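You operate a simulated robot arm through the tools that you are given. There is no shell and no other tool.

You run a simulated robot arm. Do the job below in one go: nothing can be reset, and whatever is moved stays where it is left.

TASK
Press the test button three times. Put two of the worms from the low shelf of the green table on the yellow stand. Put the white bush from the low shelf of the green table on the small bearing and the black bush on the job sheet there. Put the roller on the low shelf of the green table away in the inside of the black tray. Fetch the small box that says "clips" from the low shelf of the green table and set it on the brown card sheet. Close the middle bench drawer. The order is free. Set down upright: worm.

Only the result counts: the job must be done as asked and must still hold three seconds after the hand-in. Knocking over, shifting, dropping, spilling or breaking anything else fails it. Flat cloth is picked up by pressing the open fingertips on it (5 to 10 N) and closing them slowly along it; thin cloth reads only 2 to 8 mm in the jaws.

THE ROBOT
A 7-joint arm with a two-finger parallel gripper on a trunk, on a base that moves. Base frame: it is fixed to the floor where the robot stands at the start and does not move with it; the origin is under the middle of the robot, x ahead of it, y to its left, z up. Lengths are in mm, angles in degrees, forces in N, time in s.
With the tool pointing down near the work surface it reaches from about 240 to 700 mm from the robot's upright axis, wherever it stands. Its first joint turns from -166.0 to 166.0 degrees. Places, roughly: bush [3000, 250, 500]; card sheet (23x17x1 cm) [3000, 0, 400]; inside of the black tray (19x18 cm) [-1160, 1340, 900]; job sheet [3500, -250, 250]; middle bench drawer [2900, 1900, 500]; roller [2750, 500, 500]; small bearing (6x6x2 cm) [3200, -300, 400]; small box [2750, 250, 500]; test button [3200, 1700, 900]; worm [3500, -750, 500]; yellow stand [2400, 500, 700]. Payload 1.57 kg.
The TCP is the grasp point between the finger pads, 30 mm short of the fingertips. In the tool frame z runs along the fingers and y along their closing line. Largest opening 80 mm; finger width 17, thickness 12; the body of the gripper, 40 by 82 mm, starts 80 mm behind the TCP.
Orientation is that of the tool frame in the base frame, as a unit quaternion [x, y, z, w]. With the fingers straight down and closing along the base's y, the tool's x points along the base's -x, its y along +y and its z along -z.

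THE INTERFACE
- The arm moves only by the tool apply_moves. Its argument "targets" is a list of rows, each a list of 3 entries, a list of its own where there are three numbers: the shift along the base's x, y, z in units of 20 mm (1.0 is 20 mm), then the turn, a rotation vector about the base's x, y, z in units of 4 degrees (1.0 is 4 degrees), then the gripper command, from -1 (fully open) to 1 (shut), values between in proportion. In form: [[[tx, ty, tz], [wx, wy, wz], grip], ...]. A call has 1 to 20 rows; each row shifts and turns the commanded pose from where the row before left it. A call with a number of a shift or a turn outside -1 to 1 is refused whole. Rows are played at 5 a second. More than 50 mm and 8.6 degrees between two rows, or a gripper value outside its range, and nothing of the call is played. A pose out of reach is approached as far as the arm can. The call stops where the force on the tool passes 40 N (or 10 N more than at its start, if that is more) or the arm is blocked; 0.2 s more then pass. Each finger travels about 72 mm/s and halts on what it meets, pressing with about 28 N; the grip force reading is that of the motor and also rises with nothing between the fingers. The clock runs only during rows and for 0.2 s after the last one: add rows that do not move to give the fingers time. The reply holds the time, the measured pose of the TCP, the force on the tool along the base axes, the opening and the grip force, in the units named above and with some noise, with the torque about the TCP (base axes, N m) and any sound that the robot's microphone picked up.
- Cameras (640 x 400 px; columns grow to the right, rows downward): "scene" is now at [2.2, 143.2, 1402.9]; the picture's right is [0.06, -1.00, 0.00], its down [-0.49, -0.03, -0.87] and it looks along [0.87, 0.05, -0.50] (base axes); focal length 249 px, centre (320, 200). "wrist" rides on the gripper at [72, -7, -122] in the tool frame; the picture's right is [0.09, 1.00, 0.00], its down [-0.84, 0.08, -0.54] and it looks along [-0.54, 0.05, 0.84] (tool axes); focal length 238 px, centre (320, 200). There is no depth. A picture from a camera that has moved, and an enlarged one, comes with that camera's place and axes in the base frame and with its lens.
- snapshot(camera): a new picture of that camera. It takes no simulated time.
- move_column(by): slides the trunk up (or, below 0, down) by that many mm; the arm and the scene camera ride with it, the base frame stays. It gives what a move gives, with no picture.
- roll_base(legs): drives the robot by 1 to 6 legs, each [ahead, left, turn to the left] in mm, mm and degrees, along the robot's own axes; the way and the turn of a leg run together, so that a leg with both is an arc; at most 1500 mm and 180 degrees a leg. The arm and the cameras ride along, it lands a little off, and it stops where it bumps. It gives what a move gives.
- turn_head(pan, tilt): turns the head with the scene camera to pan (to the left, within 86 degrees either way) and tilt (down, from -29 to 69), counted from straight ahead of the robot. It gives what a move gives.
- zoom(camera, box): a new picture of the part [left, top, right, bottom] of that camera's present view, enlarged. It takes no simulated time.
- close_job(): hands the job in; it is judged then, once.

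Nothing tells you exact positions but the pictures and the camera data. Unless the task says otherwise, let go and move clear before handing in.

The tools are called after ">>>" as a command line: name --argument value ..., lists and objects as JSON in quotes. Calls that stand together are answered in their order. apply_moves: Moves the arm, as the interface text tells. Its arguments: {"type":"object","properties":{"targets":{"type":"array"}},"required":["targets"]} The other tools are called the same way: move_column (by) moves the trunk up or down; roll_base (legs) drives the base; turn_head (pan, tilt) turns the head that bears the scene camera; snapshot (camera) takes a picture; zoom (camera, box) takes an enlarged picture of a part of a camera's view; close_job () hands the job in.

At the start:

```text
clock: 0.0
eef_pos: [412.3, 5.7, 1183.3]
tool_rot: [-0.001, 1.0, -0.001, 0.0]
force: [0.5, -0.8, 0.4]
torque: [0.02, 0.03, -0.05]
opening: 79.9
grip_force: 0.1
trunk travel left (down, up): [-50.0, 65.0]
robot x, y, heading: [-1.8, 0.9, 0.0]
head pan, tilt (commanded): [3.3, 29.7]
```

scene: 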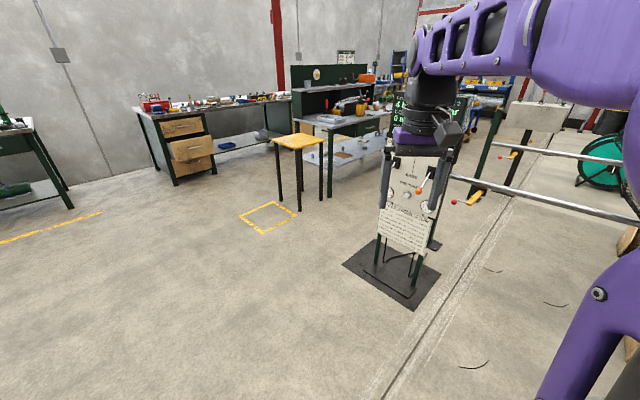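
wrist: 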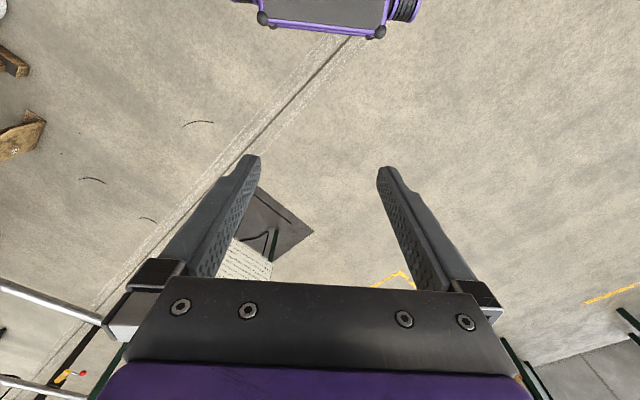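

I see a workshop: a bench with drawers at the far left, a yellow stand in front of a green table with a low shelf, and a sign board in the middle. I'll look closer before moving.

>>> zoom --camera "scene" --box '[220, 60, 420, 240]'

>>> zoom --camera "scene" --box '[100, 60, 320, 200]'

>>> zoom --camera "scene" --box '[340, 60, 640, 260]'

```text
2.22 times, centred on (320, 150) of scene
camera zoom: at [2.2, 143.2, 1402.9], right [0.06, -1.0, 0.0], down [-0.49, -0.03, -0.87], along [0.87, 0.05, -0.5], focal length 553 px, centre (320, 311)
```

zoom: 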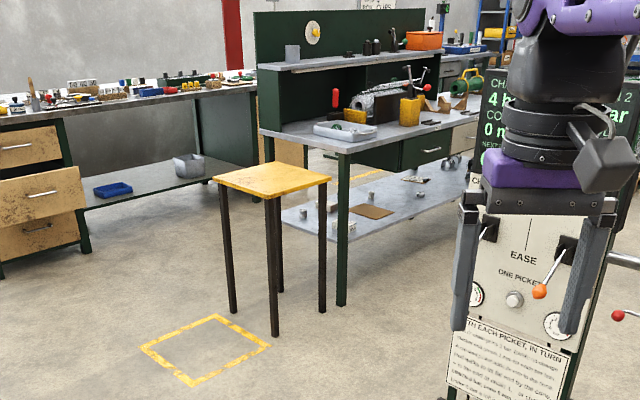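

```text
2.86 times, centred on (210, 130) of scene
camera zoom: at [2.2, 143.2, 1402.9], right [0.06, -1.0, 0.0], down [-0.49, -0.03, -0.87], along [0.87, 0.05, -0.5], focal length 711 px, centre (634, 400)
```

zoom: 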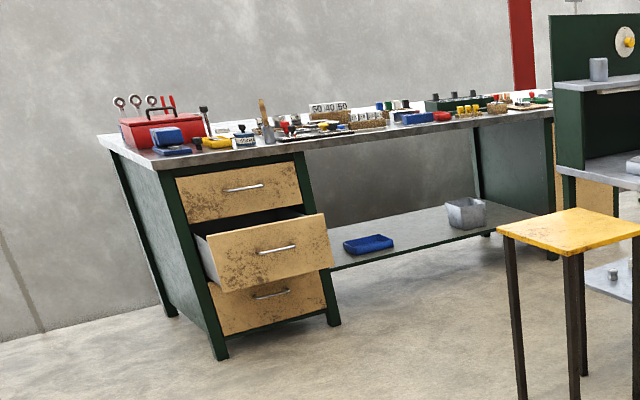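

```text
2.00 times, centred on (490, 160) of scene
camera zoom: at [2.2, 143.2, 1402.9], right [0.06, -1.0, 0.0], down [-0.49, -0.03, -0.87], along [0.87, 0.05, -0.5], focal length 497 px, centre (-20, 280)
```

zoom: 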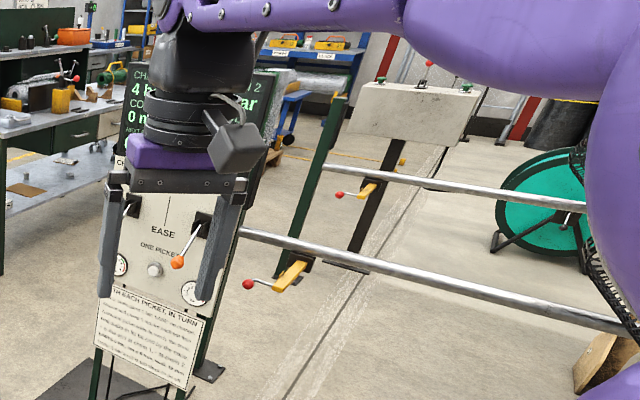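

The table's low shelf runs off to the right-back, and the board with levers stands on the way. I'll survey the room with the head before driving.

>>> turn_head --pan 75 --tilt 25

>>> snapshot --camera "scene"

>>> turn_head --pan -60 --tilt 30

>>> snapshot --camera "scene"

>>> turn_head --pan 10 --tilt 50

>>> snapshot --camera "scene"

```text
clock: 1.4
eef_pos: [412.8, 4.9, 1182.5]
tool_rot: [0.0, 1.0, 0.0, 0.0]
force: [0.6, 0.3, 0.2]
torque: [-0.01, -0.03, 0.01]
opening: 79.9
grip_force: 0.0
trunk travel left (down, up): [-50.0, 65.0]
robot x, y, heading: [2.7, 0.6, 0.0]
head pan, tilt (commanded): [75.0, 25.0]
```

```text
taken
camera scene: at [3.1, 149.0, 1409.2], right [0.12, -0.99, 0.0], down [-0.43, -0.05, -0.9], along [0.89, 0.11, -0.43], focal length 249 px, centre (320, 200)
```

scene: 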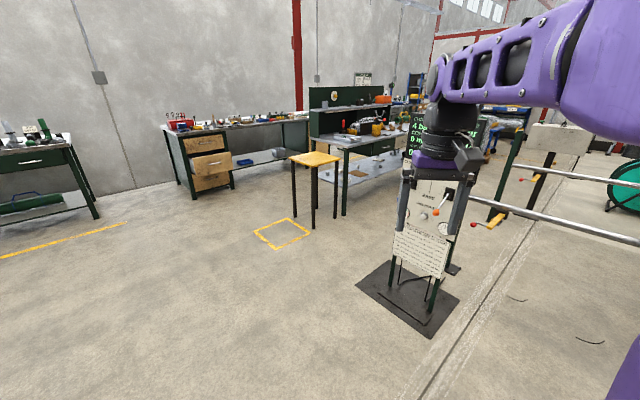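

```text
clock: 3.6
eef_pos: [411.3, 5.7, 1183.9]
tool_rot: [-0.001, 1.0, 0.001, 0.0]
force: [-0.8, -0.1, -0.4]
torque: [0.03, -0.02, 0.01]
opening: 80.0
grip_force: 0.1
trunk travel left (down, up): [-50.0, 65.0]
robot x, y, heading: [0.3, -0.6, 0.2]
head pan, tilt (commanded): [-60.0, 30.0]
```

```text
taken
camera scene: at [-42.9, 59.7, 1402.5], right [-0.87, -0.5, 0.0], down [-0.25, 0.43, -0.87], along [0.43, -0.75, -0.5], focal length 249 px, centre (320, 200)
```

scene: 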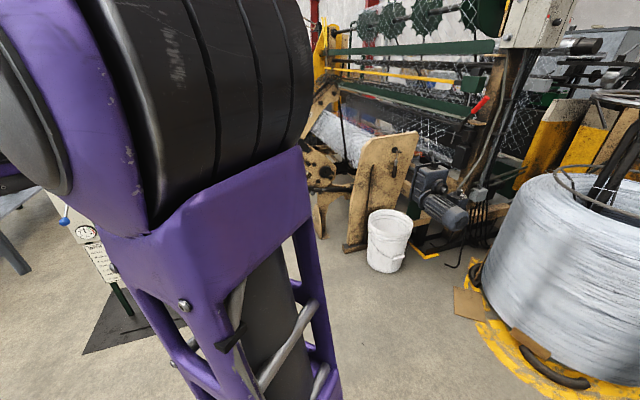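

```text
clock: 5.0
eef_pos: [412.0, 5.1, 1181.8]
tool_rot: [0.0, 1.0, 0.0, -0.001]
force: [0.1, -0.3, -0.5]
torque: [0.01, -0.03, 0.03]
opening: 80.0
grip_force: 0.1
trunk travel left (down, up): [-50.0, 65.0]
robot x, y, heading: [-0.6, 3.3, -0.1]
head pan, tilt (commanded): [10.0, 50.0]
```

```text
taken
camera scene: at [-8.5, 140.3, 1377.2], right [0.03, -1.0, 0.0], down [-0.73, -0.02, -0.68], along [0.68, 0.02, -0.73], focal length 249 px, centre (320, 200)
```

scene: 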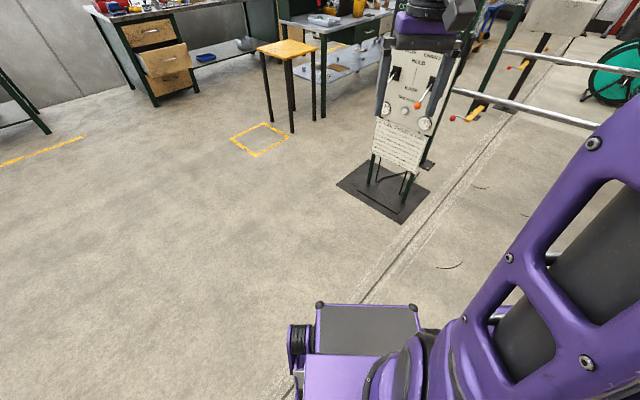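

The first and third views seem not to have reached the commanded pan, so I'll retake one to learn how the head behaves.

>>> snapshot --camera "scene"

```text
taken
camera scene: at [-8.5, 140.3, 1377.2], right [0.03, -1.0, 0.0], down [-0.73, -0.02, -0.68], along [0.68, 0.02, -0.73], focal length 249 px, centre (320, 200)
```

scene: 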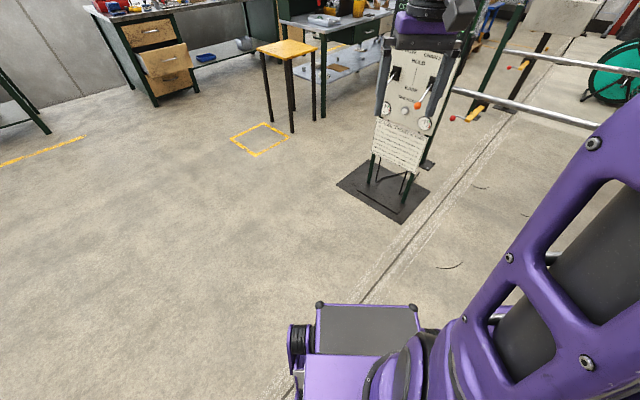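

The head may simply need more time; I'll command it to the left again.

>>> turn_head --pan 60 --tilt 25

>>> snapshot --camera "scene"

```text
clock: 6.2
eef_pos: [411.8, 5.2, 1183.1]
tool_rot: [0.001, 1.0, 0.0, 0.0]
force: [-0.8, -0.9, 0.2]
torque: [0.0, 0.06, -0.03]
opening: 80.0
grip_force: 0.0
trunk travel left (down, up): [-50.0, 65.0]
robot x, y, heading: [1.9, -1.9, 0.1]
head pan, tilt (commanded): [60.0, 25.0]
```

```text
taken
camera scene: at [3.0, 149.0, 1409.2], right [0.12, -0.99, 0.0], down [-0.43, -0.05, -0.9], along [0.89, 0.11, -0.43], focal length 249 px, centre (320, 200)
```

scene: 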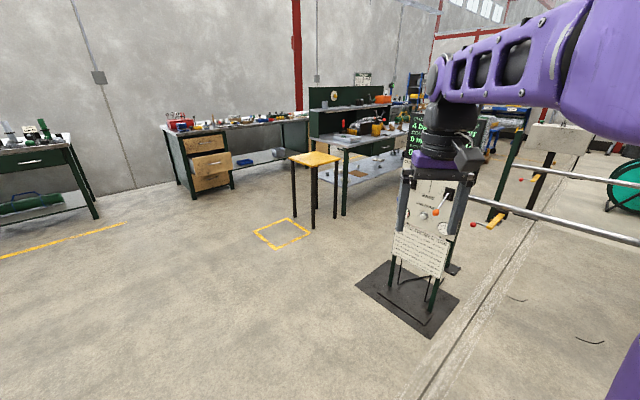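

The head pans hardly past 7° to the left, so I'll turn the body when needed. The board's mat reaches to about y=60, so I'll drive around it on the left towards the stand and look again.

>>> roll_base --legs '[[700, 650, 0], [500, 0, 0], [0, 0, -30]]'

>>> turn_head --pan 0 --tilt 30

>>> snapshot --camera "scene"

```text
clock: 16.9
eef_pos: [1561.5, 440.2, 1182.4]
tool_rot: [0.262, 0.965, 0.0, 0.0]
force: [-0.2, 0.6, 0.1]
torque: [0.02, -0.01, 0.0]
opening: 80.0
grip_force: 0.0
trunk travel left (down, up): [-50.0, 65.0]
robot x, y, heading: [1204.1, 642.5, -30.2]
head pan, tilt (commanded): [60.0, 25.0]
```

```text
clock: 18.2
eef_pos: [1560.3, 440.2, 1182.1]
tool_rot: [0.262, 0.965, 0.001, 0.0]
force: [0.1, 0.0, -1.0]
torque: [-0.03, 0.02, -0.02]
opening: 80.1
grip_force: 0.1
trunk travel left (down, up): [-50.0, 65.0]
robot x, y, heading: [1200.2, 642.1, -30.5]
head pan, tilt (commanded): [0.0, 30.0]
```

```text
taken
camera scene: at [1275.6, 762.8, 1402.5], right [-0.5, -0.86, 0.0], down [-0.43, 0.25, -0.87], along [0.75, -0.44, -0.5], focal length 249 px, centre (320, 200)
```

scene: 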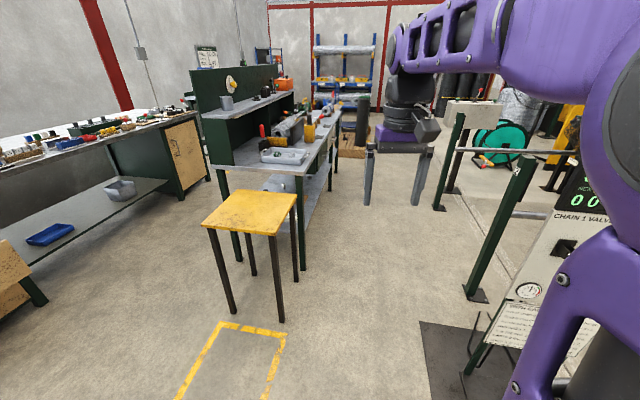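

The table now shows end-on; its front faces the aisle toward the rails. I'll zoom in on it to fix its geometry.

>>> zoom --camera "scene" --box '[180, 60, 360, 180]'

>>> zoom --camera "scene" --box '[180, 160, 360, 280]'

>>> zoom --camera "scene" --box '[0, 80, 220, 240]'

```text
3.33 times, centred on (270, 120) of scene
camera zoom: at [1275.6, 762.8, 1402.5], right [-0.5, -0.86, 0.0], down [-0.43, 0.25, -0.87], along [0.75, -0.44, -0.5], focal length 829 px, centre (487, 467)
```

zoom: 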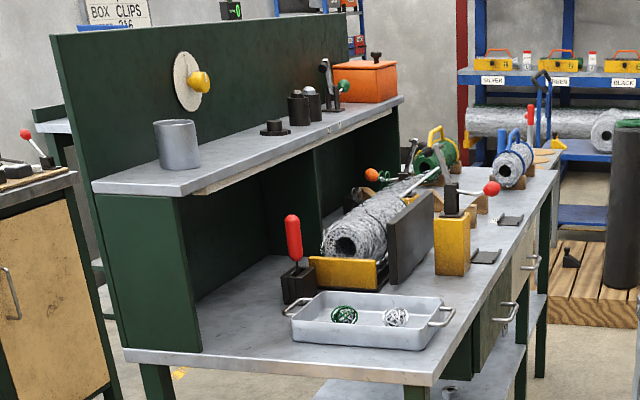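

```text
3.33 times, centred on (270, 220) of scene
camera zoom: at [1275.6, 762.8, 1402.5], right [-0.5, -0.86, 0.0], down [-0.43, 0.25, -0.87], along [0.75, -0.44, -0.5], focal length 829 px, centre (487, 133)
```

zoom: 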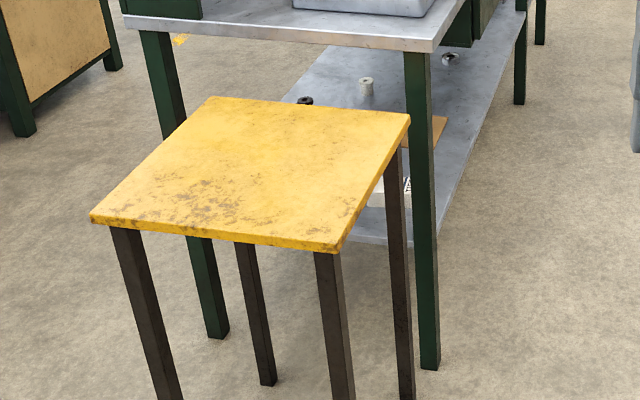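

```text
2.50 times, centred on (110, 160) of scene
camera zoom: at [1275.6, 762.8, 1402.5], right [-0.5, -0.86, 0.0], down [-0.43, 0.25, -0.87], along [0.75, -0.44, -0.5], focal length 622 px, centre (845, 300)
```

zoom: 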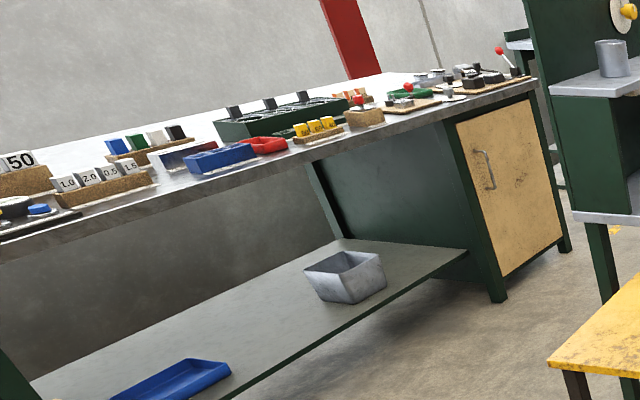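

The aisle between the table front and the rails is about 1.2 m wide. I'll drive through the gap between board and stand into the aisle, then face the table front.

>>> roll_base --legs '[[945, -51, 0], [660, -290, 0], [0, 0, 80]]'

>>> turn_head --pan 0 --tilt 45

>>> snapshot --camera "scene"

>>> snapshot --camera "wrist"

```text
clock: 30.2
eef_pos: [2676.9, -147.0, 1182.5]
tool_rot: [-0.42, 0.908, 0.0, 0.0]
force: [0.4, 0.0, -0.9]
torque: [-0.02, 0.04, 0.03]
opening: 79.8
grip_force: 0.2
trunk travel left (down, up): [-50.0, 65.0]
robot x, y, heading: [2414.0, -468.0, 49.9]
head pan, tilt (commanded): [0.0, 30.0]
```

```text
clock: 31.0
eef_pos: [2678.7, -147.2, 1183.1]
tool_rot: [-0.419, 0.908, -0.001, -0.001]
force: [-0.5, -0.1, 0.9]
torque: [0.0, -0.01, 0.03]
opening: 80.1
grip_force: 0.1
trunk travel left (down, up): [-50.0, 65.0]
robot x, y, heading: [2414.5, -461.6, 49.7]
head pan, tilt (commanded): [0.0, 45.0]
```

```text
taken
camera scene: at [2304.2, -381.7, 1379.9], right [0.76, -0.65, 0.0], down [-0.46, -0.54, -0.71], along [0.46, 0.54, -0.71], focal length 249 px, centre (320, 200)
```

scene: 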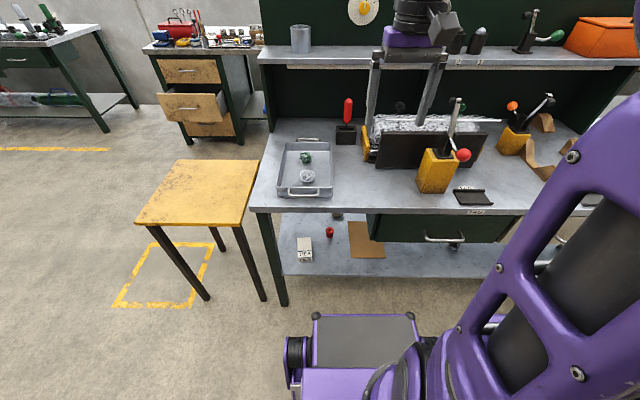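

```text
taken
camera wrist: at [2637.8, -207.3, 1304.3], right [-0.82, 0.58, 0.0], down [0.48, 0.69, 0.54], along [0.31, 0.44, -0.84], focal length 238 px, centre (320, 200)
```

wrist: 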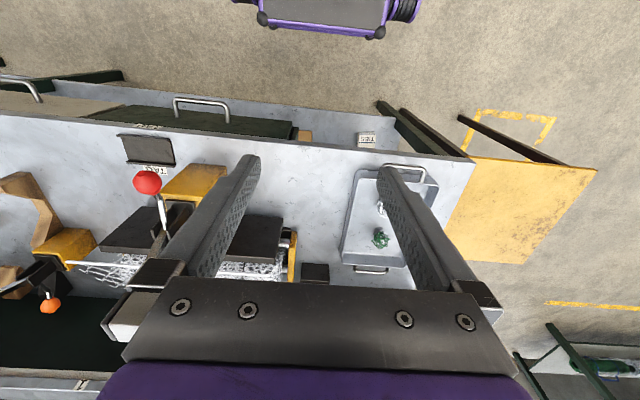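

Now I see the table front, with a few small parts on the low shelf. Let me zoom in on them.

>>> zoom --camera "scene" --box '[250, 200, 410, 300]'

>>> zoom --camera "scene" --box '[250, 110, 410, 210]'

>>> zoom --camera "scene" --box '[400, 190, 560, 290]'

>>> zoom --camera "scene" --box '[0, 0, 280, 160]'

```text
4.00 times, centred on (330, 250) of scene
camera zoom: at [2304.2, -381.7, 1379.9], right [0.76, -0.65, 0.0], down [-0.46, -0.54, -0.71], along [0.46, 0.54, -0.71], focal length 995 px, centre (280, 0)
```

zoom: 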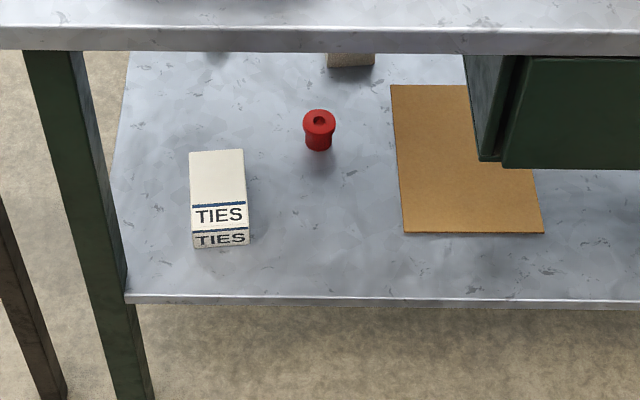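

```text
4.00 times, centred on (330, 160) of scene
camera zoom: at [2304.2, -381.7, 1379.9], right [0.76, -0.65, 0.0], down [-0.46, -0.54, -0.71], along [0.46, 0.54, -0.71], focal length 995 px, centre (280, 360)
```

zoom: 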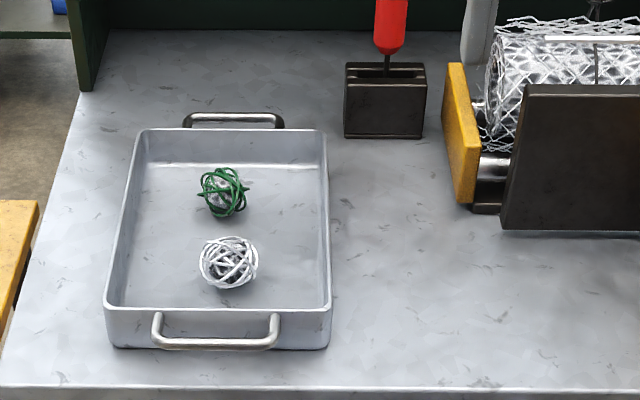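

```text
4.00 times, centred on (480, 240) of scene
camera zoom: at [2304.2, -381.7, 1379.9], right [0.76, -0.65, 0.0], down [-0.46, -0.54, -0.71], along [0.46, 0.54, -0.71], focal length 995 px, centre (-320, 40)
```

zoom: 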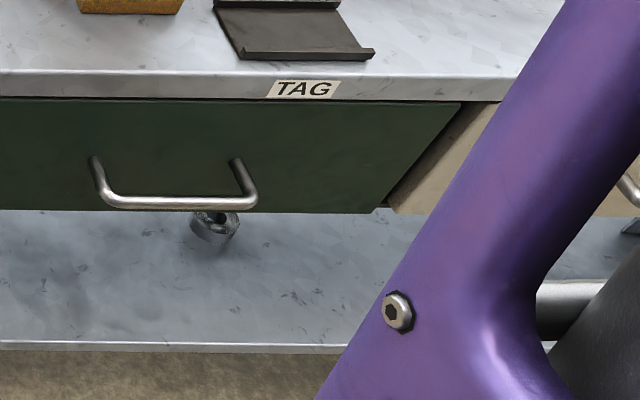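

```text
2.29 times, centred on (140, 80) of scene
camera zoom: at [2304.2, -381.7, 1379.9], right [0.76, -0.65, 0.0], down [-0.46, -0.54, -0.71], along [0.46, 0.54, -0.71], focal length 568 px, centre (731, 474)
```

zoom: 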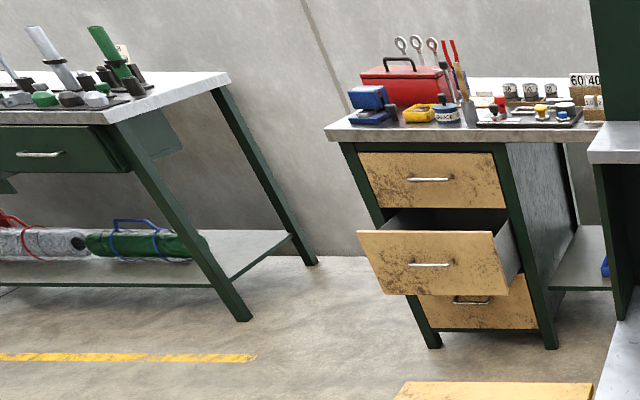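

The box at the front says TIES, not clips; another box and more parts are hidden under the tabletop. I'll lower and tilt the hand in front of the table so the wrist camera can look under it.

>>> apply_moves --targets '[[[0, 0, -1], [0.764, -0.645, 0], -1], [[0, 0, -1], [0.764, -0.645, 0], -1], [[0, 0, -1], [0.764, -0.645, 0], -1], [[0, 0, -1], [0.764, -0.645, 0], -1], [[0, 0, -1], [0.764, -0.645, 0], -1], [[0, 0, -1], [0.764, -0.645, 0], -1], [[0, 0, -1], [0.764, -0.645, 0], -1], [[0, 0, -1], [0.764, -0.645, 0], -1], [[0, 0, -1], [0.764, -0.645, 0], -1], [[0, 0, -1], [0.764, -0.645, 0], -1], [[0, 0, -1], [0, 0, 0], -1], [[0, 0, -1], [0, 0, 0], -1], [[0, 0, -1], [0, 0, 0], -1], [[0, 0, -1], [0, 0, 0], -1], [[0, 0, -1], [0, 0, 0], -1], [[0, 0, -1], [0, 0, 0], -1], [[0, 0, -1], [0, 0, 0], -1], [[0, 0, -1], [0, 0, 0], -1], [[0, 0, -1], [0, 0, 0], -1], [[0, 0, -1], [0, 0, 0], -1]]'

>>> snapshot --camera "wrist"

>>> snapshot --camera "scene"

```text
clock: 35.2
eef_pos: [2693.1, -129.0, 789.5]
tool_rot: [-0.394, 0.853, 0.146, 0.309]
force: [0.2, 0.5, -0.4]
torque: [-0.04, -0.01, -0.02]
opening: 79.7
grip_force: 0.1
out of reach, approached as far as the arm can: row 11, 12, 13, 14, 16
trunk travel left (down, up): [-50.0, 65.0]
robot x, y, heading: [2414.8, -461.9, 49.5]
head pan, tilt (commanded): [0.0, 45.0]
```

```text
taken
camera wrist: at [2613.9, -236.3, 835.5], right [-0.8, 0.59, -0.06], down [0.13, 0.27, 0.95], along [0.58, 0.76, -0.3], focal length 238 px, centre (320, 200)
```

wrist: 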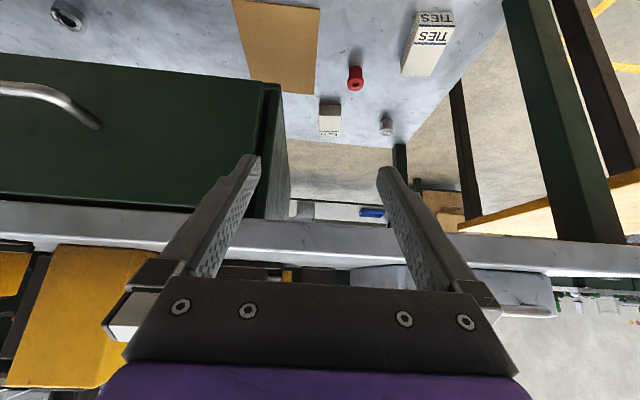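

```text
taken
camera scene: at [2304.1, -381.9, 1379.9], right [0.76, -0.65, 0.0], down [-0.46, -0.54, -0.71], along [0.46, 0.54, -0.71], focal length 249 px, centre (320, 200)
```

scene: 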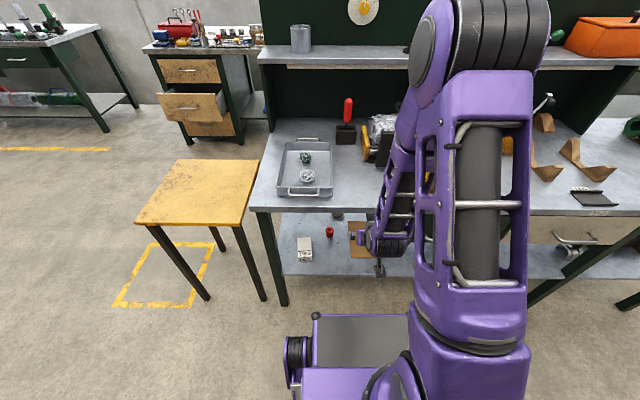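

I can see under the table now (picture is upside down): a second box, a gray cylinder, the red part and the card. Zooming in.

>>> zoom --camera "wrist" --box '[300, 40, 460, 160]'

>>> zoom --camera "wrist" --box '[0, 0, 160, 100]'

```text
3.33 times, centred on (380, 100) of wrist
camera zoom: at [2613.9, -236.3, 835.5], right [-0.8, 0.59, -0.06], down [0.13, 0.27, 0.95], along [0.58, 0.76, -0.3], focal length 794 px, centre (120, 533)
```

zoom: 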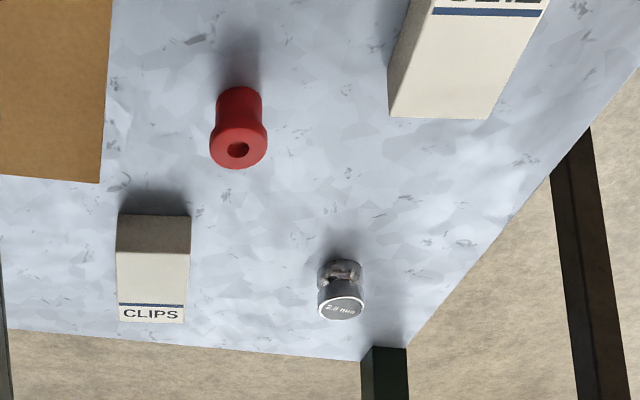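

```text
4.00 times, centred on (80, 50) of wrist
camera zoom: at [2613.9, -236.3, 835.5], right [-0.8, 0.59, -0.06], down [0.13, 0.27, 0.95], along [0.58, 0.76, -0.3], focal length 953 px, centre (1280, 800)
```

zoom: 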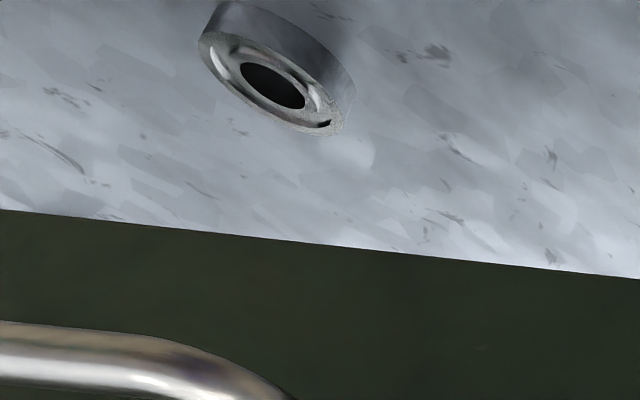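

The gray cylinder at the back left and the box reading CLIPS are deep on the shelf; a ring (likely the bearing) is at the right. I'll lower the hand further and look deeper, including to the right.

>>> apply_moves --targets '[[[0, 0, -1], [0, 0, 0], -1], [[0, 0, -1], [0, 0, 0], -1], [[0, 0, -1], [0, 0, 0], -1], [[0, 0, -1], [0, 0, 0], -1], [[0, 0, -1], [0, 0, 0], -1], [[0, 0, -1], [0, 0, 0], -1], [[0, 0, -1], [0, 0, 0], -1], [[0, 0, -1], [0, 0, 0], -1], [[0, 0, -1], [0, 0, 0], -1]]'

>>> snapshot --camera "wrist"

```text
clock: 37.2
eef_pos: [2694.3, -128.5, 608.4]
tool_rot: [-0.394, 0.854, 0.144, 0.309]
force: [1.6, 0.5, -0.1]
torque: [0.01, 0.02, 0.07]
opening: 79.9
grip_force: 0.1
trunk travel left (down, up): [-50.0, 65.0]
robot x, y, heading: [2416.1, -462.6, 49.6]
head pan, tilt (commanded): [0.0, 45.0]
```

```text
taken
camera wrist: at [2613.2, -235.8, 655.4], right [-0.8, 0.59, -0.06], down [0.13, 0.27, 0.95], along [0.58, 0.76, -0.3], focal length 238 px, centre (320, 200)
```

wrist: 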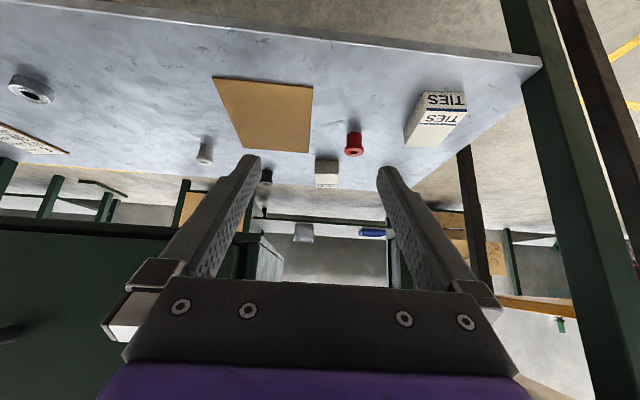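

From two camera heights I get the shelf top at about z=355, with the card's top at about 365. White and black bushes, bearing and job sheet sit farther right under the drawers. I'll slide the robot right along the aisle to see the rest.

>>> roll_base --legs '[[0, -650, 0]]'

>>> snapshot --camera "wrist"

>>> snapshot --camera "scene"

```text
clock: 43.9
eef_pos: [3189.3, -550.0, 609.4]
tool_rot: [-0.396, 0.852, 0.145, 0.309]
force: [0.1, 0.4, -0.2]
torque: [0.0, -0.02, -0.01]
opening: 80.1
grip_force: 0.0
trunk travel left (down, up): [-50.0, 65.0]
robot x, y, heading: [2911.7, -884.1, 49.9]
head pan, tilt (commanded): [0.0, 45.0]
```

```text
taken
camera wrist: at [3109.8, -657.2, 655.7], right [-0.81, 0.59, -0.06], down [0.13, 0.27, 0.95], along [0.58, 0.76, -0.3], focal length 238 px, centre (320, 200)
```

wrist: 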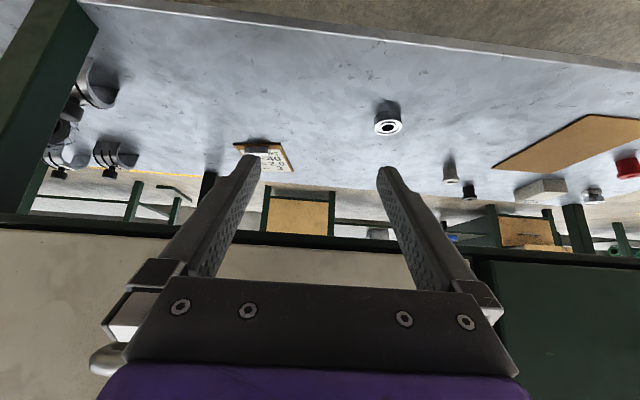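

```text
taken
camera scene: at [2801.1, -804.4, 1379.8], right [0.76, -0.65, 0.0], down [-0.46, -0.54, -0.71], along [0.46, 0.54, -0.71], focal length 249 px, centre (320, 200)
```

scene: 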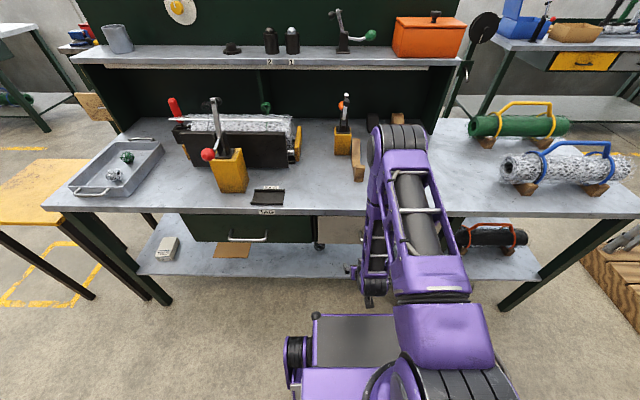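

Now I see the bearing with dark ring, the job sheet leaning with numbers, and dark parts at the right end. Zooming in.

>>> zoom --camera "wrist" --box '[0, 30, 200, 200]'

>>> zoom --camera "wrist" --box '[210, 80, 430, 210]'

>>> zoom --camera "wrist" --box '[420, 100, 640, 230]'

>>> zoom --camera "scene" --box '[440, 180, 600, 300]'

```text
2.35 times, centred on (100, 115) of wrist
camera zoom: at [3109.8, -657.2, 655.7], right [-0.81, 0.59, -0.06], down [0.13, 0.27, 0.95], along [0.58, 0.76, -0.3], focal length 561 px, centre (838, 400)
```

zoom: 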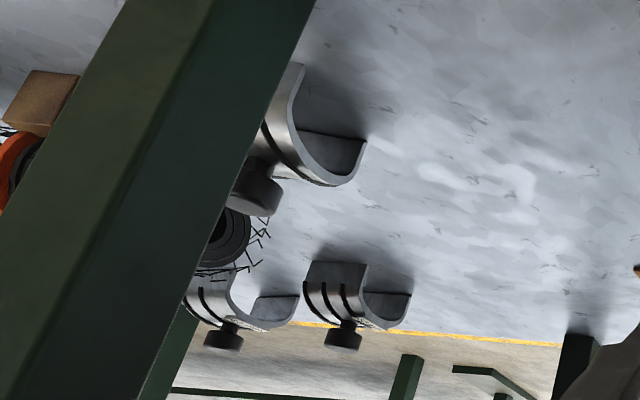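

```text
2.91 times, centred on (320, 145) of wrist
camera zoom: at [3109.8, -657.2, 655.7], right [-0.81, 0.59, -0.06], down [0.13, 0.27, 0.95], along [0.58, 0.76, -0.3], focal length 693 px, centre (320, 360)
```

zoom: 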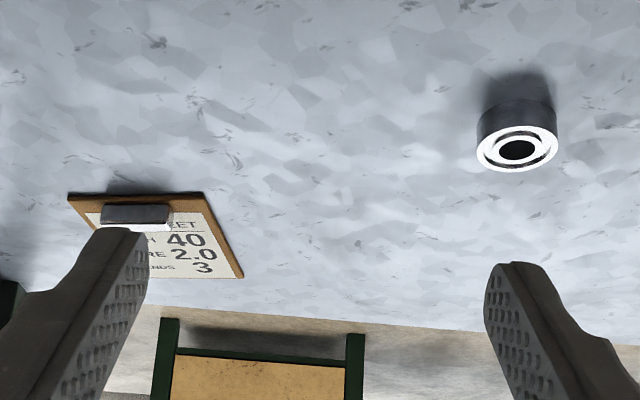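

```text
2.91 times, centred on (530, 165) of wrist
camera zoom: at [3109.8, -657.2, 655.7], right [-0.81, 0.59, -0.06], down [0.13, 0.27, 0.95], along [0.58, 0.76, -0.3], focal length 693 px, centre (-291, 302)
```

zoom: 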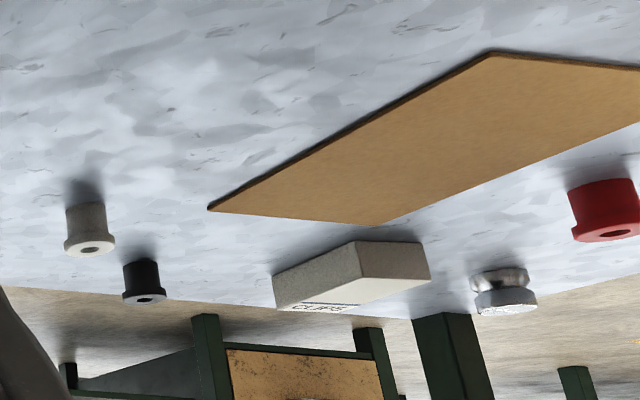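

```text
3.33 times, centred on (520, 240) of scene
camera zoom: at [2801.1, -804.4, 1379.8], right [0.76, -0.65, 0.0], down [-0.46, -0.54, -0.71], along [0.46, 0.54, -0.71], focal length 829 px, centre (-347, 67)
```

zoom: 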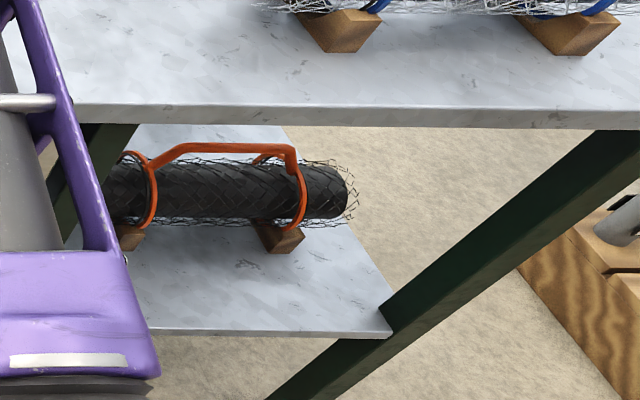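

The three gray parts with black knobs at the right end look like worms, behind the middle leg. Before sliding further right I'll check that side of the aisle.

>>> turn_head --pan -70 --tilt 35

>>> snapshot --camera "scene"

```text
clock: 45.3
eef_pos: [3188.8, -550.2, 608.9]
tool_rot: [-0.396, 0.853, 0.145, 0.308]
force: [-0.1, 0.1, 0.8]
torque: [0.0, 0.05, 0.02]
opening: 79.8
grip_force: 0.1
trunk travel left (down, up): [-50.0, 65.0]
robot x, y, heading: [2909.3, -882.0, 49.9]
head pan, tilt (commanded): [-70.0, 35.0]
```

```text
taken
camera scene: at [2831.2, -896.9, 1394.6], right [-0.35, -0.94, 0.0], down [-0.54, 0.2, -0.82], along [0.77, -0.28, -0.57], focal length 249 px, centre (320, 200)
```

scene: 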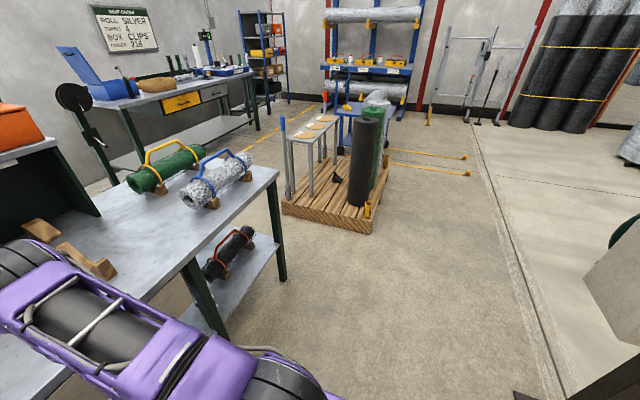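

The aisle to the right is open floor. I'll slide right so I can see the worms.

>>> roll_base --legs '[[0, -590, 0]]'

>>> snapshot --camera "wrist"

>>> turn_head --pan 0 --tilt 45

>>> snapshot --camera "scene"

```text
clock: 51.5
eef_pos: [3642.4, -932.8, 608.6]
tool_rot: [-0.395, 0.853, 0.145, 0.309]
force: [-0.7, 0.7, 0.1]
torque: [0.0, -0.01, -0.01]
opening: 80.0
grip_force: 0.0
trunk travel left (down, up): [-50.0, 65.0]
robot x, y, heading: [3367.2, -1268.7, 49.5]
head pan, tilt (commanded): [-70.0, 35.0]
```

```text
taken
camera wrist: at [3563.0, -1041.1, 655.7], right [-0.81, 0.59, -0.06], down [0.13, 0.27, 0.95], along [0.58, 0.76, -0.3], focal length 238 px, centre (320, 200)
```

wrist: 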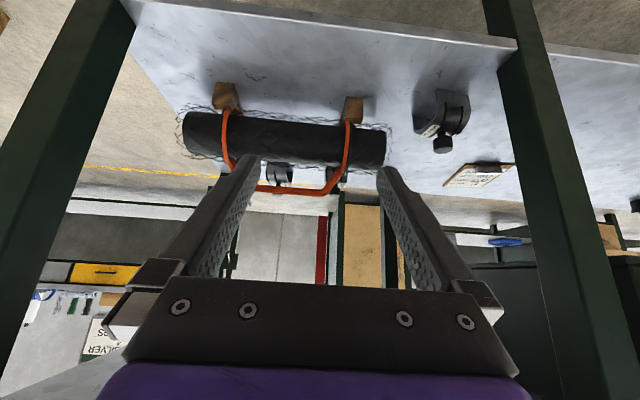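

```text
clock: 52.9
eef_pos: [3643.7, -934.2, 608.6]
tool_rot: [-0.395, 0.853, 0.145, 0.309]
force: [0.0, -0.6, 0.7]
torque: [0.0, 0.0, -0.01]
opening: 80.2
grip_force: 0.0
trunk travel left (down, up): [-50.0, 65.0]
robot x, y, heading: [3361.1, -1268.7, 49.7]
head pan, tilt (commanded): [0.0, 45.0]
```

```text
taken
camera scene: at [3254.3, -1188.1, 1379.8], right [0.76, -0.65, 0.0], down [-0.46, -0.54, -0.71], along [0.46, 0.54, -0.71], focal length 249 px, centre (320, 200)
```

scene: 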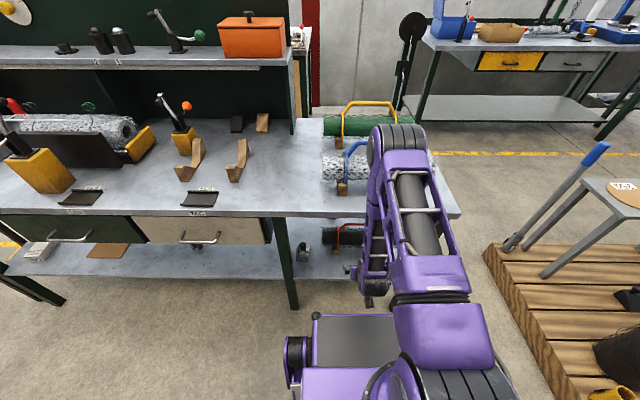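

Worm 1 sits just right of the middle leg; two more are behind the black roll. Zooming for their shape.

>>> zoom --camera "wrist" --box '[380, 60, 560, 220]'

>>> zoom --camera "wrist" --box '[180, 60, 400, 220]'

>>> zoom --camera "scene" --box '[240, 210, 370, 310]'

```text
2.50 times, centred on (470, 140) of wrist
camera zoom: at [3563.0, -1041.1, 655.7], right [-0.81, 0.59, -0.06], down [0.13, 0.27, 0.95], along [0.58, 0.76, -0.3], focal length 596 px, centre (-55, 350)
```

zoom: 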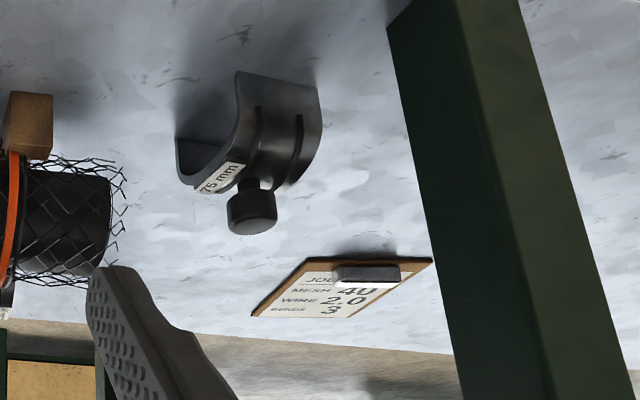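

```text
2.50 times, centred on (290, 140) of wrist
camera zoom: at [3563.0, -1041.1, 655.7], right [-0.81, 0.59, -0.06], down [0.13, 0.27, 0.95], along [0.58, 0.76, -0.3], focal length 596 px, centre (395, 350)
```

zoom: 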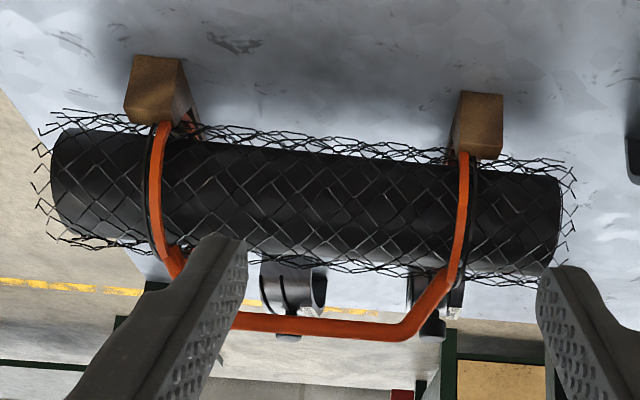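

```text
4.00 times, centred on (305, 260) of scene
camera zoom: at [3254.3, -1188.1, 1379.8], right [0.76, -0.65, 0.0], down [-0.46, -0.54, -0.71], along [0.46, 0.54, -0.71], focal length 995 px, centre (380, -40)
```

zoom: 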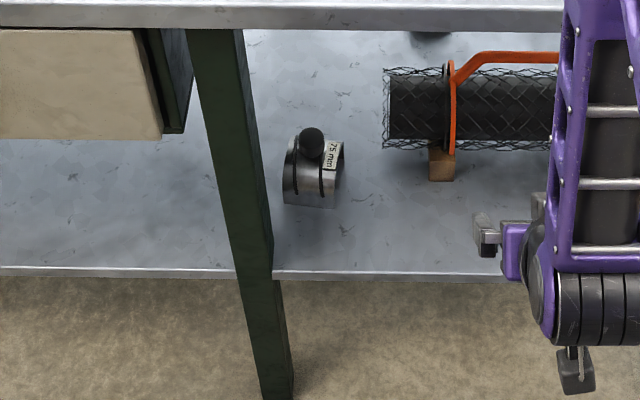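

The worm is a half-tube arch with a black knob on top; its knob is about at (3616,-644,435), just right of the middle leg. I'll back off slightly, yaw the hand 40° left to clear the leg, and check the reach.

>>> roll_base --legs '[[-80, 0, 0]]'

>>> apply_moves --targets '[[[0, 0, 0], [0, 0, 1], -1], [[0, 0, 0], [0, 0, 1], -1], [[0, 0, 0], [0, 0, 1], -1], [[0, 0, 0], [0, 0, 1], -1], [[0, 0, 0], [0, 0, 1], -1], [[0, 0, 0], [0, 0, 1], -1], [[0, 0, 0], [0, 0, 1], -1], [[0, 0, 0], [0, 0, 1], -1], [[0, 0, 0], [0, 0, 1], -1], [[0, 0, 0], [0, 0, 1], -1], [[0, 0, 0], [1, 0, 0], -1], [[0, 0, 0], [1, 0, 0], -1], [[0, 0, 0], [1, 0, 0], -1]]'

>>> snapshot --camera "wrist"

>>> snapshot --camera "scene"

```text
clock: 54.0
eef_pos: [3590.5, -993.9, 609.2]
tool_rot: [-0.396, 0.852, 0.146, 0.309]
force: [-0.4, 0.4, 0.2]
torque: [-0.01, 0.01, -0.06]
opening: 79.9
grip_force: 0.1
trunk travel left (down, up): [-50.0, 65.0]
robot x, y, heading: [3314.0, -1328.0, 49.9]
head pan, tilt (commanded): [0.0, 45.0]
```

```text
clock: 56.8
eef_pos: [3591.2, -994.5, 609.2]
tool_rot: [-0.634, 0.637, 0.31, 0.309]
force: [-0.4, 0.2, 0.8]
torque: [0.01, 0.0, 0.02]
opening: 80.1
grip_force: 0.1
trunk travel left (down, up): [-50.0, 65.0]
robot x, y, heading: [3317.0, -1330.7, 49.8]
head pan, tilt (commanded): [0.0, 45.0]
```

```text
taken
camera wrist: at [3598.9, -1135.8, 626.8], right [-1.0, -0.05, -0.07], down [-0.07, 0.09, 0.99], along [-0.05, 0.99, -0.09], focal length 238 px, centre (320, 200)
```

wrist: 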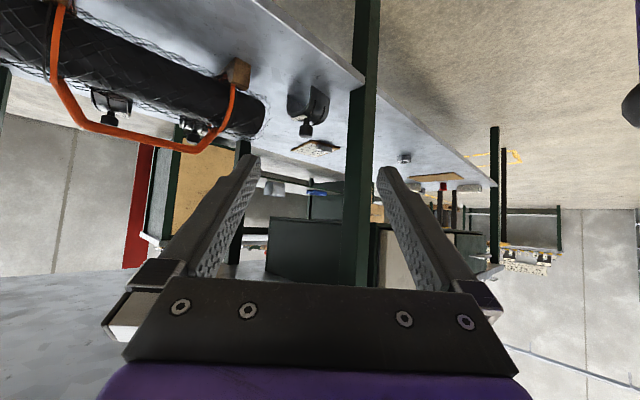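

```text
taken
camera scene: at [3202.6, -1248.9, 1379.9], right [0.76, -0.65, 0.0], down [-0.46, -0.54, -0.71], along [0.46, 0.54, -0.71], focal length 249 px, centre (320, 200)
```

scene: 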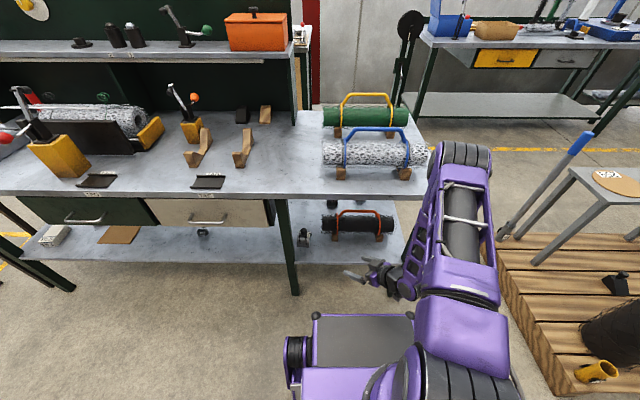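

The knob estimate agrees again from this new view. I'll zoom to measure its size and the arch top before approaching.

>>> zoom --camera "wrist" --box '[260, 70, 360, 160]'

>>> zoom --camera "scene" --box '[260, 190, 360, 270]'

```text
4.44 times, centred on (310, 115) of wrist
camera zoom: at [3598.9, -1135.8, 626.8], right [-1.0, -0.05, -0.07], down [-0.07, 0.09, 0.99], along [-0.05, 0.99, -0.09], focal length 1059 px, centre (364, 578)
```

zoom: 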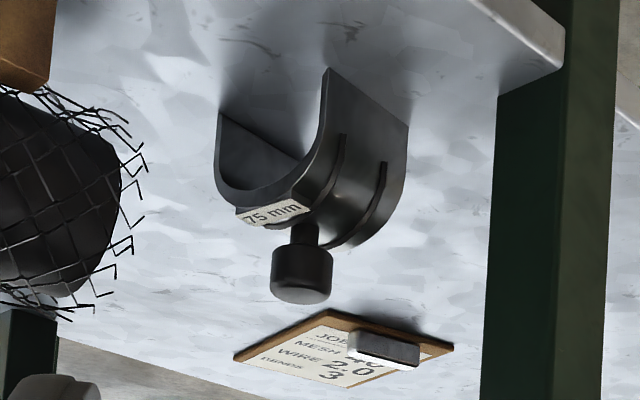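

```text
5.00 times, centred on (310, 230) of scene
camera zoom: at [3202.6, -1248.9, 1379.9], right [0.76, -0.65, 0.0], down [-0.46, -0.54, -0.71], along [0.46, 0.54, -0.71], focal length 1244 px, centre (370, 50)
```

zoom: 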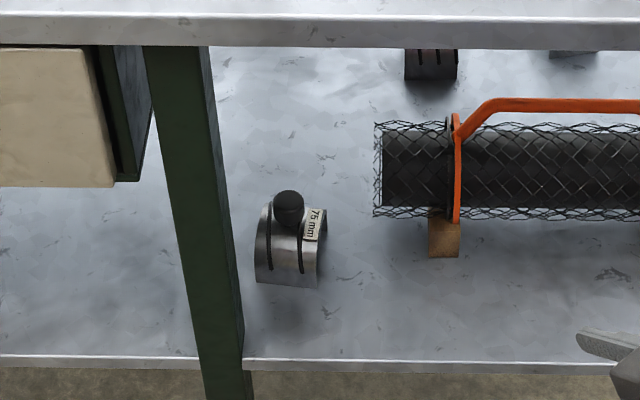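

Knob centre is about (3614,-648,442), 30 mm wide. I'll move to a pre-grasp 120 mm back along the tool axis, then check.

>>> apply_moves --targets '[[[0.09, 0.97, -0.354], [0, 0, 0], -1], [[0.09, 0.97, -0.354], [0, 0, 0], -1], [[0.09, 0.97, -0.354], [0, 0, 0], -1], [[0.09, 0.97, -0.354], [0, 0, 0], -1], [[0.09, 0.97, -0.354], [0, 0, 0], -1], [[0.09, 0.97, -0.354], [0, 0, 0], -1], [[0.09, 0.97, -0.354], [0, 0, 0], -1], [[0.09, 0.97, -0.354], [0, 0, 0], -1], [[0.09, 0.97, -0.354], [0, 0, 0], -1], [[0.09, 0.97, -0.354], [0, 0, 0], -1], [[0.09, 0.97, -0.354], [0, 0, 0], -1], [[0.09, 0.97, -0.354], [0, 0, 0], -1], [[0.09, 0.97, -0.354], [0, 0, 0], -1]]'

>>> snapshot --camera "wrist"

>>> snapshot --camera "scene"

```text
clock: 59.6
eef_pos: [3614.0, -742.3, 517.1]
tool_rot: [-0.635, 0.637, 0.311, 0.309]
force: [-1.1, -0.2, 0.3]
torque: [-0.01, -0.02, 0.01]
opening: 79.9
grip_force: 0.0
trunk travel left (down, up): [-50.0, 65.0]
robot x, y, heading: [3314.9, -1328.5, 49.6]
head pan, tilt (commanded): [0.0, 45.0]
```

```text
taken
camera wrist: at [3621.8, -883.8, 534.3], right [-1.0, -0.05, -0.07], down [-0.07, 0.09, 0.99], along [-0.05, 0.99, -0.09], focal length 238 px, centre (320, 200)
```

wrist: 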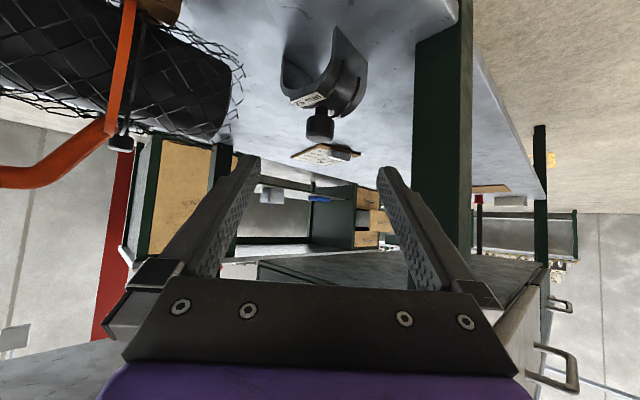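

```text
taken
camera scene: at [3202.7, -1249.0, 1379.9], right [0.76, -0.65, 0.0], down [-0.46, -0.54, -0.71], along [0.46, 0.54, -0.71], focal length 249 px, centre (320, 200)
```

scene: 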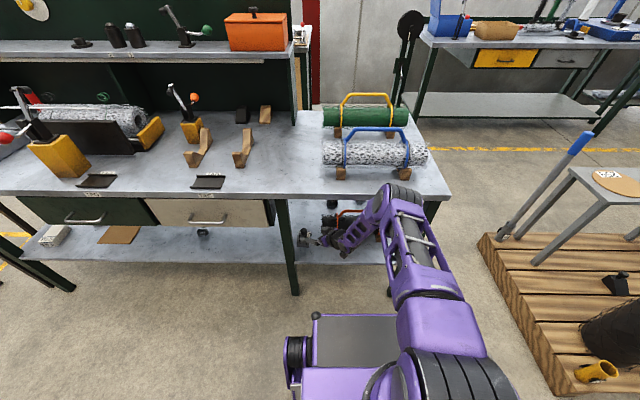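

The knob lines up with the fingers, just a few mm lower than planned. Advancing along the tool axis to straddle the knob.

>>> apply_moves --targets '[[[0, 0.783, -0.65], [0, 0, 0], -1], [[0, 0.783, -0.65], [0, 0, 0], -1], [[0, 0.783, -0.65], [0, 0, 0], -1], [[0, 0.783, -0.65], [0, 0, 0], -1], [[0, 0.783, -0.65], [0, 0, 0], -1], [[0, 0.783, -0.65], [0, 0, 0], -1]]'

>>> snapshot --camera "wrist"

>>> zoom --camera "scene" --box '[260, 180, 400, 280]'

```text
clock: 61.0
eef_pos: [3613.1, -664.0, 452.2]
tool_rot: [-0.634, 0.637, 0.31, 0.309]
force: [0.3, 0.2, 0.2]
torque: [0.0, -0.02, -0.01]
opening: 79.9
grip_force: 0.1
out of reach, approached as far as the arm can: row 6
trunk travel left (down, up): [-50.0, 65.0]
robot x, y, heading: [3313.7, -1332.6, 49.5]
head pan, tilt (commanded): [0.0, 45.0]
```

```text
taken
camera wrist: at [3621.5, -805.6, 469.9], right [-1.0, -0.05, -0.07], down [-0.07, 0.09, 0.99], along [-0.05, 0.99, -0.09], focal length 238 px, centre (320, 200)
```

wrist: 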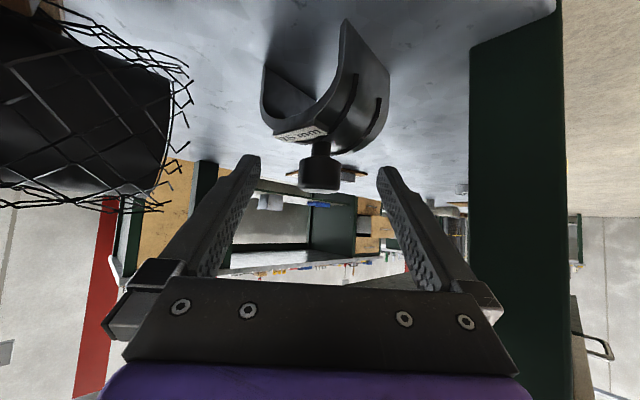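

```text
4.00 times, centred on (330, 230) of scene
camera zoom: at [3202.7, -1248.9, 1379.9], right [0.76, -0.65, 0.0], down [-0.46, -0.54, -0.71], along [0.46, 0.54, -0.71], focal length 995 px, centre (280, 80)
```

zoom: 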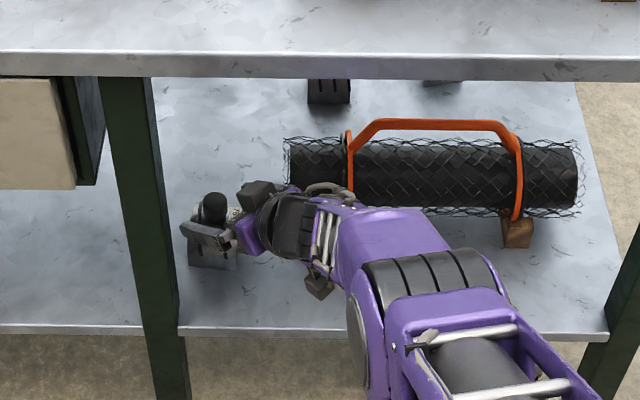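

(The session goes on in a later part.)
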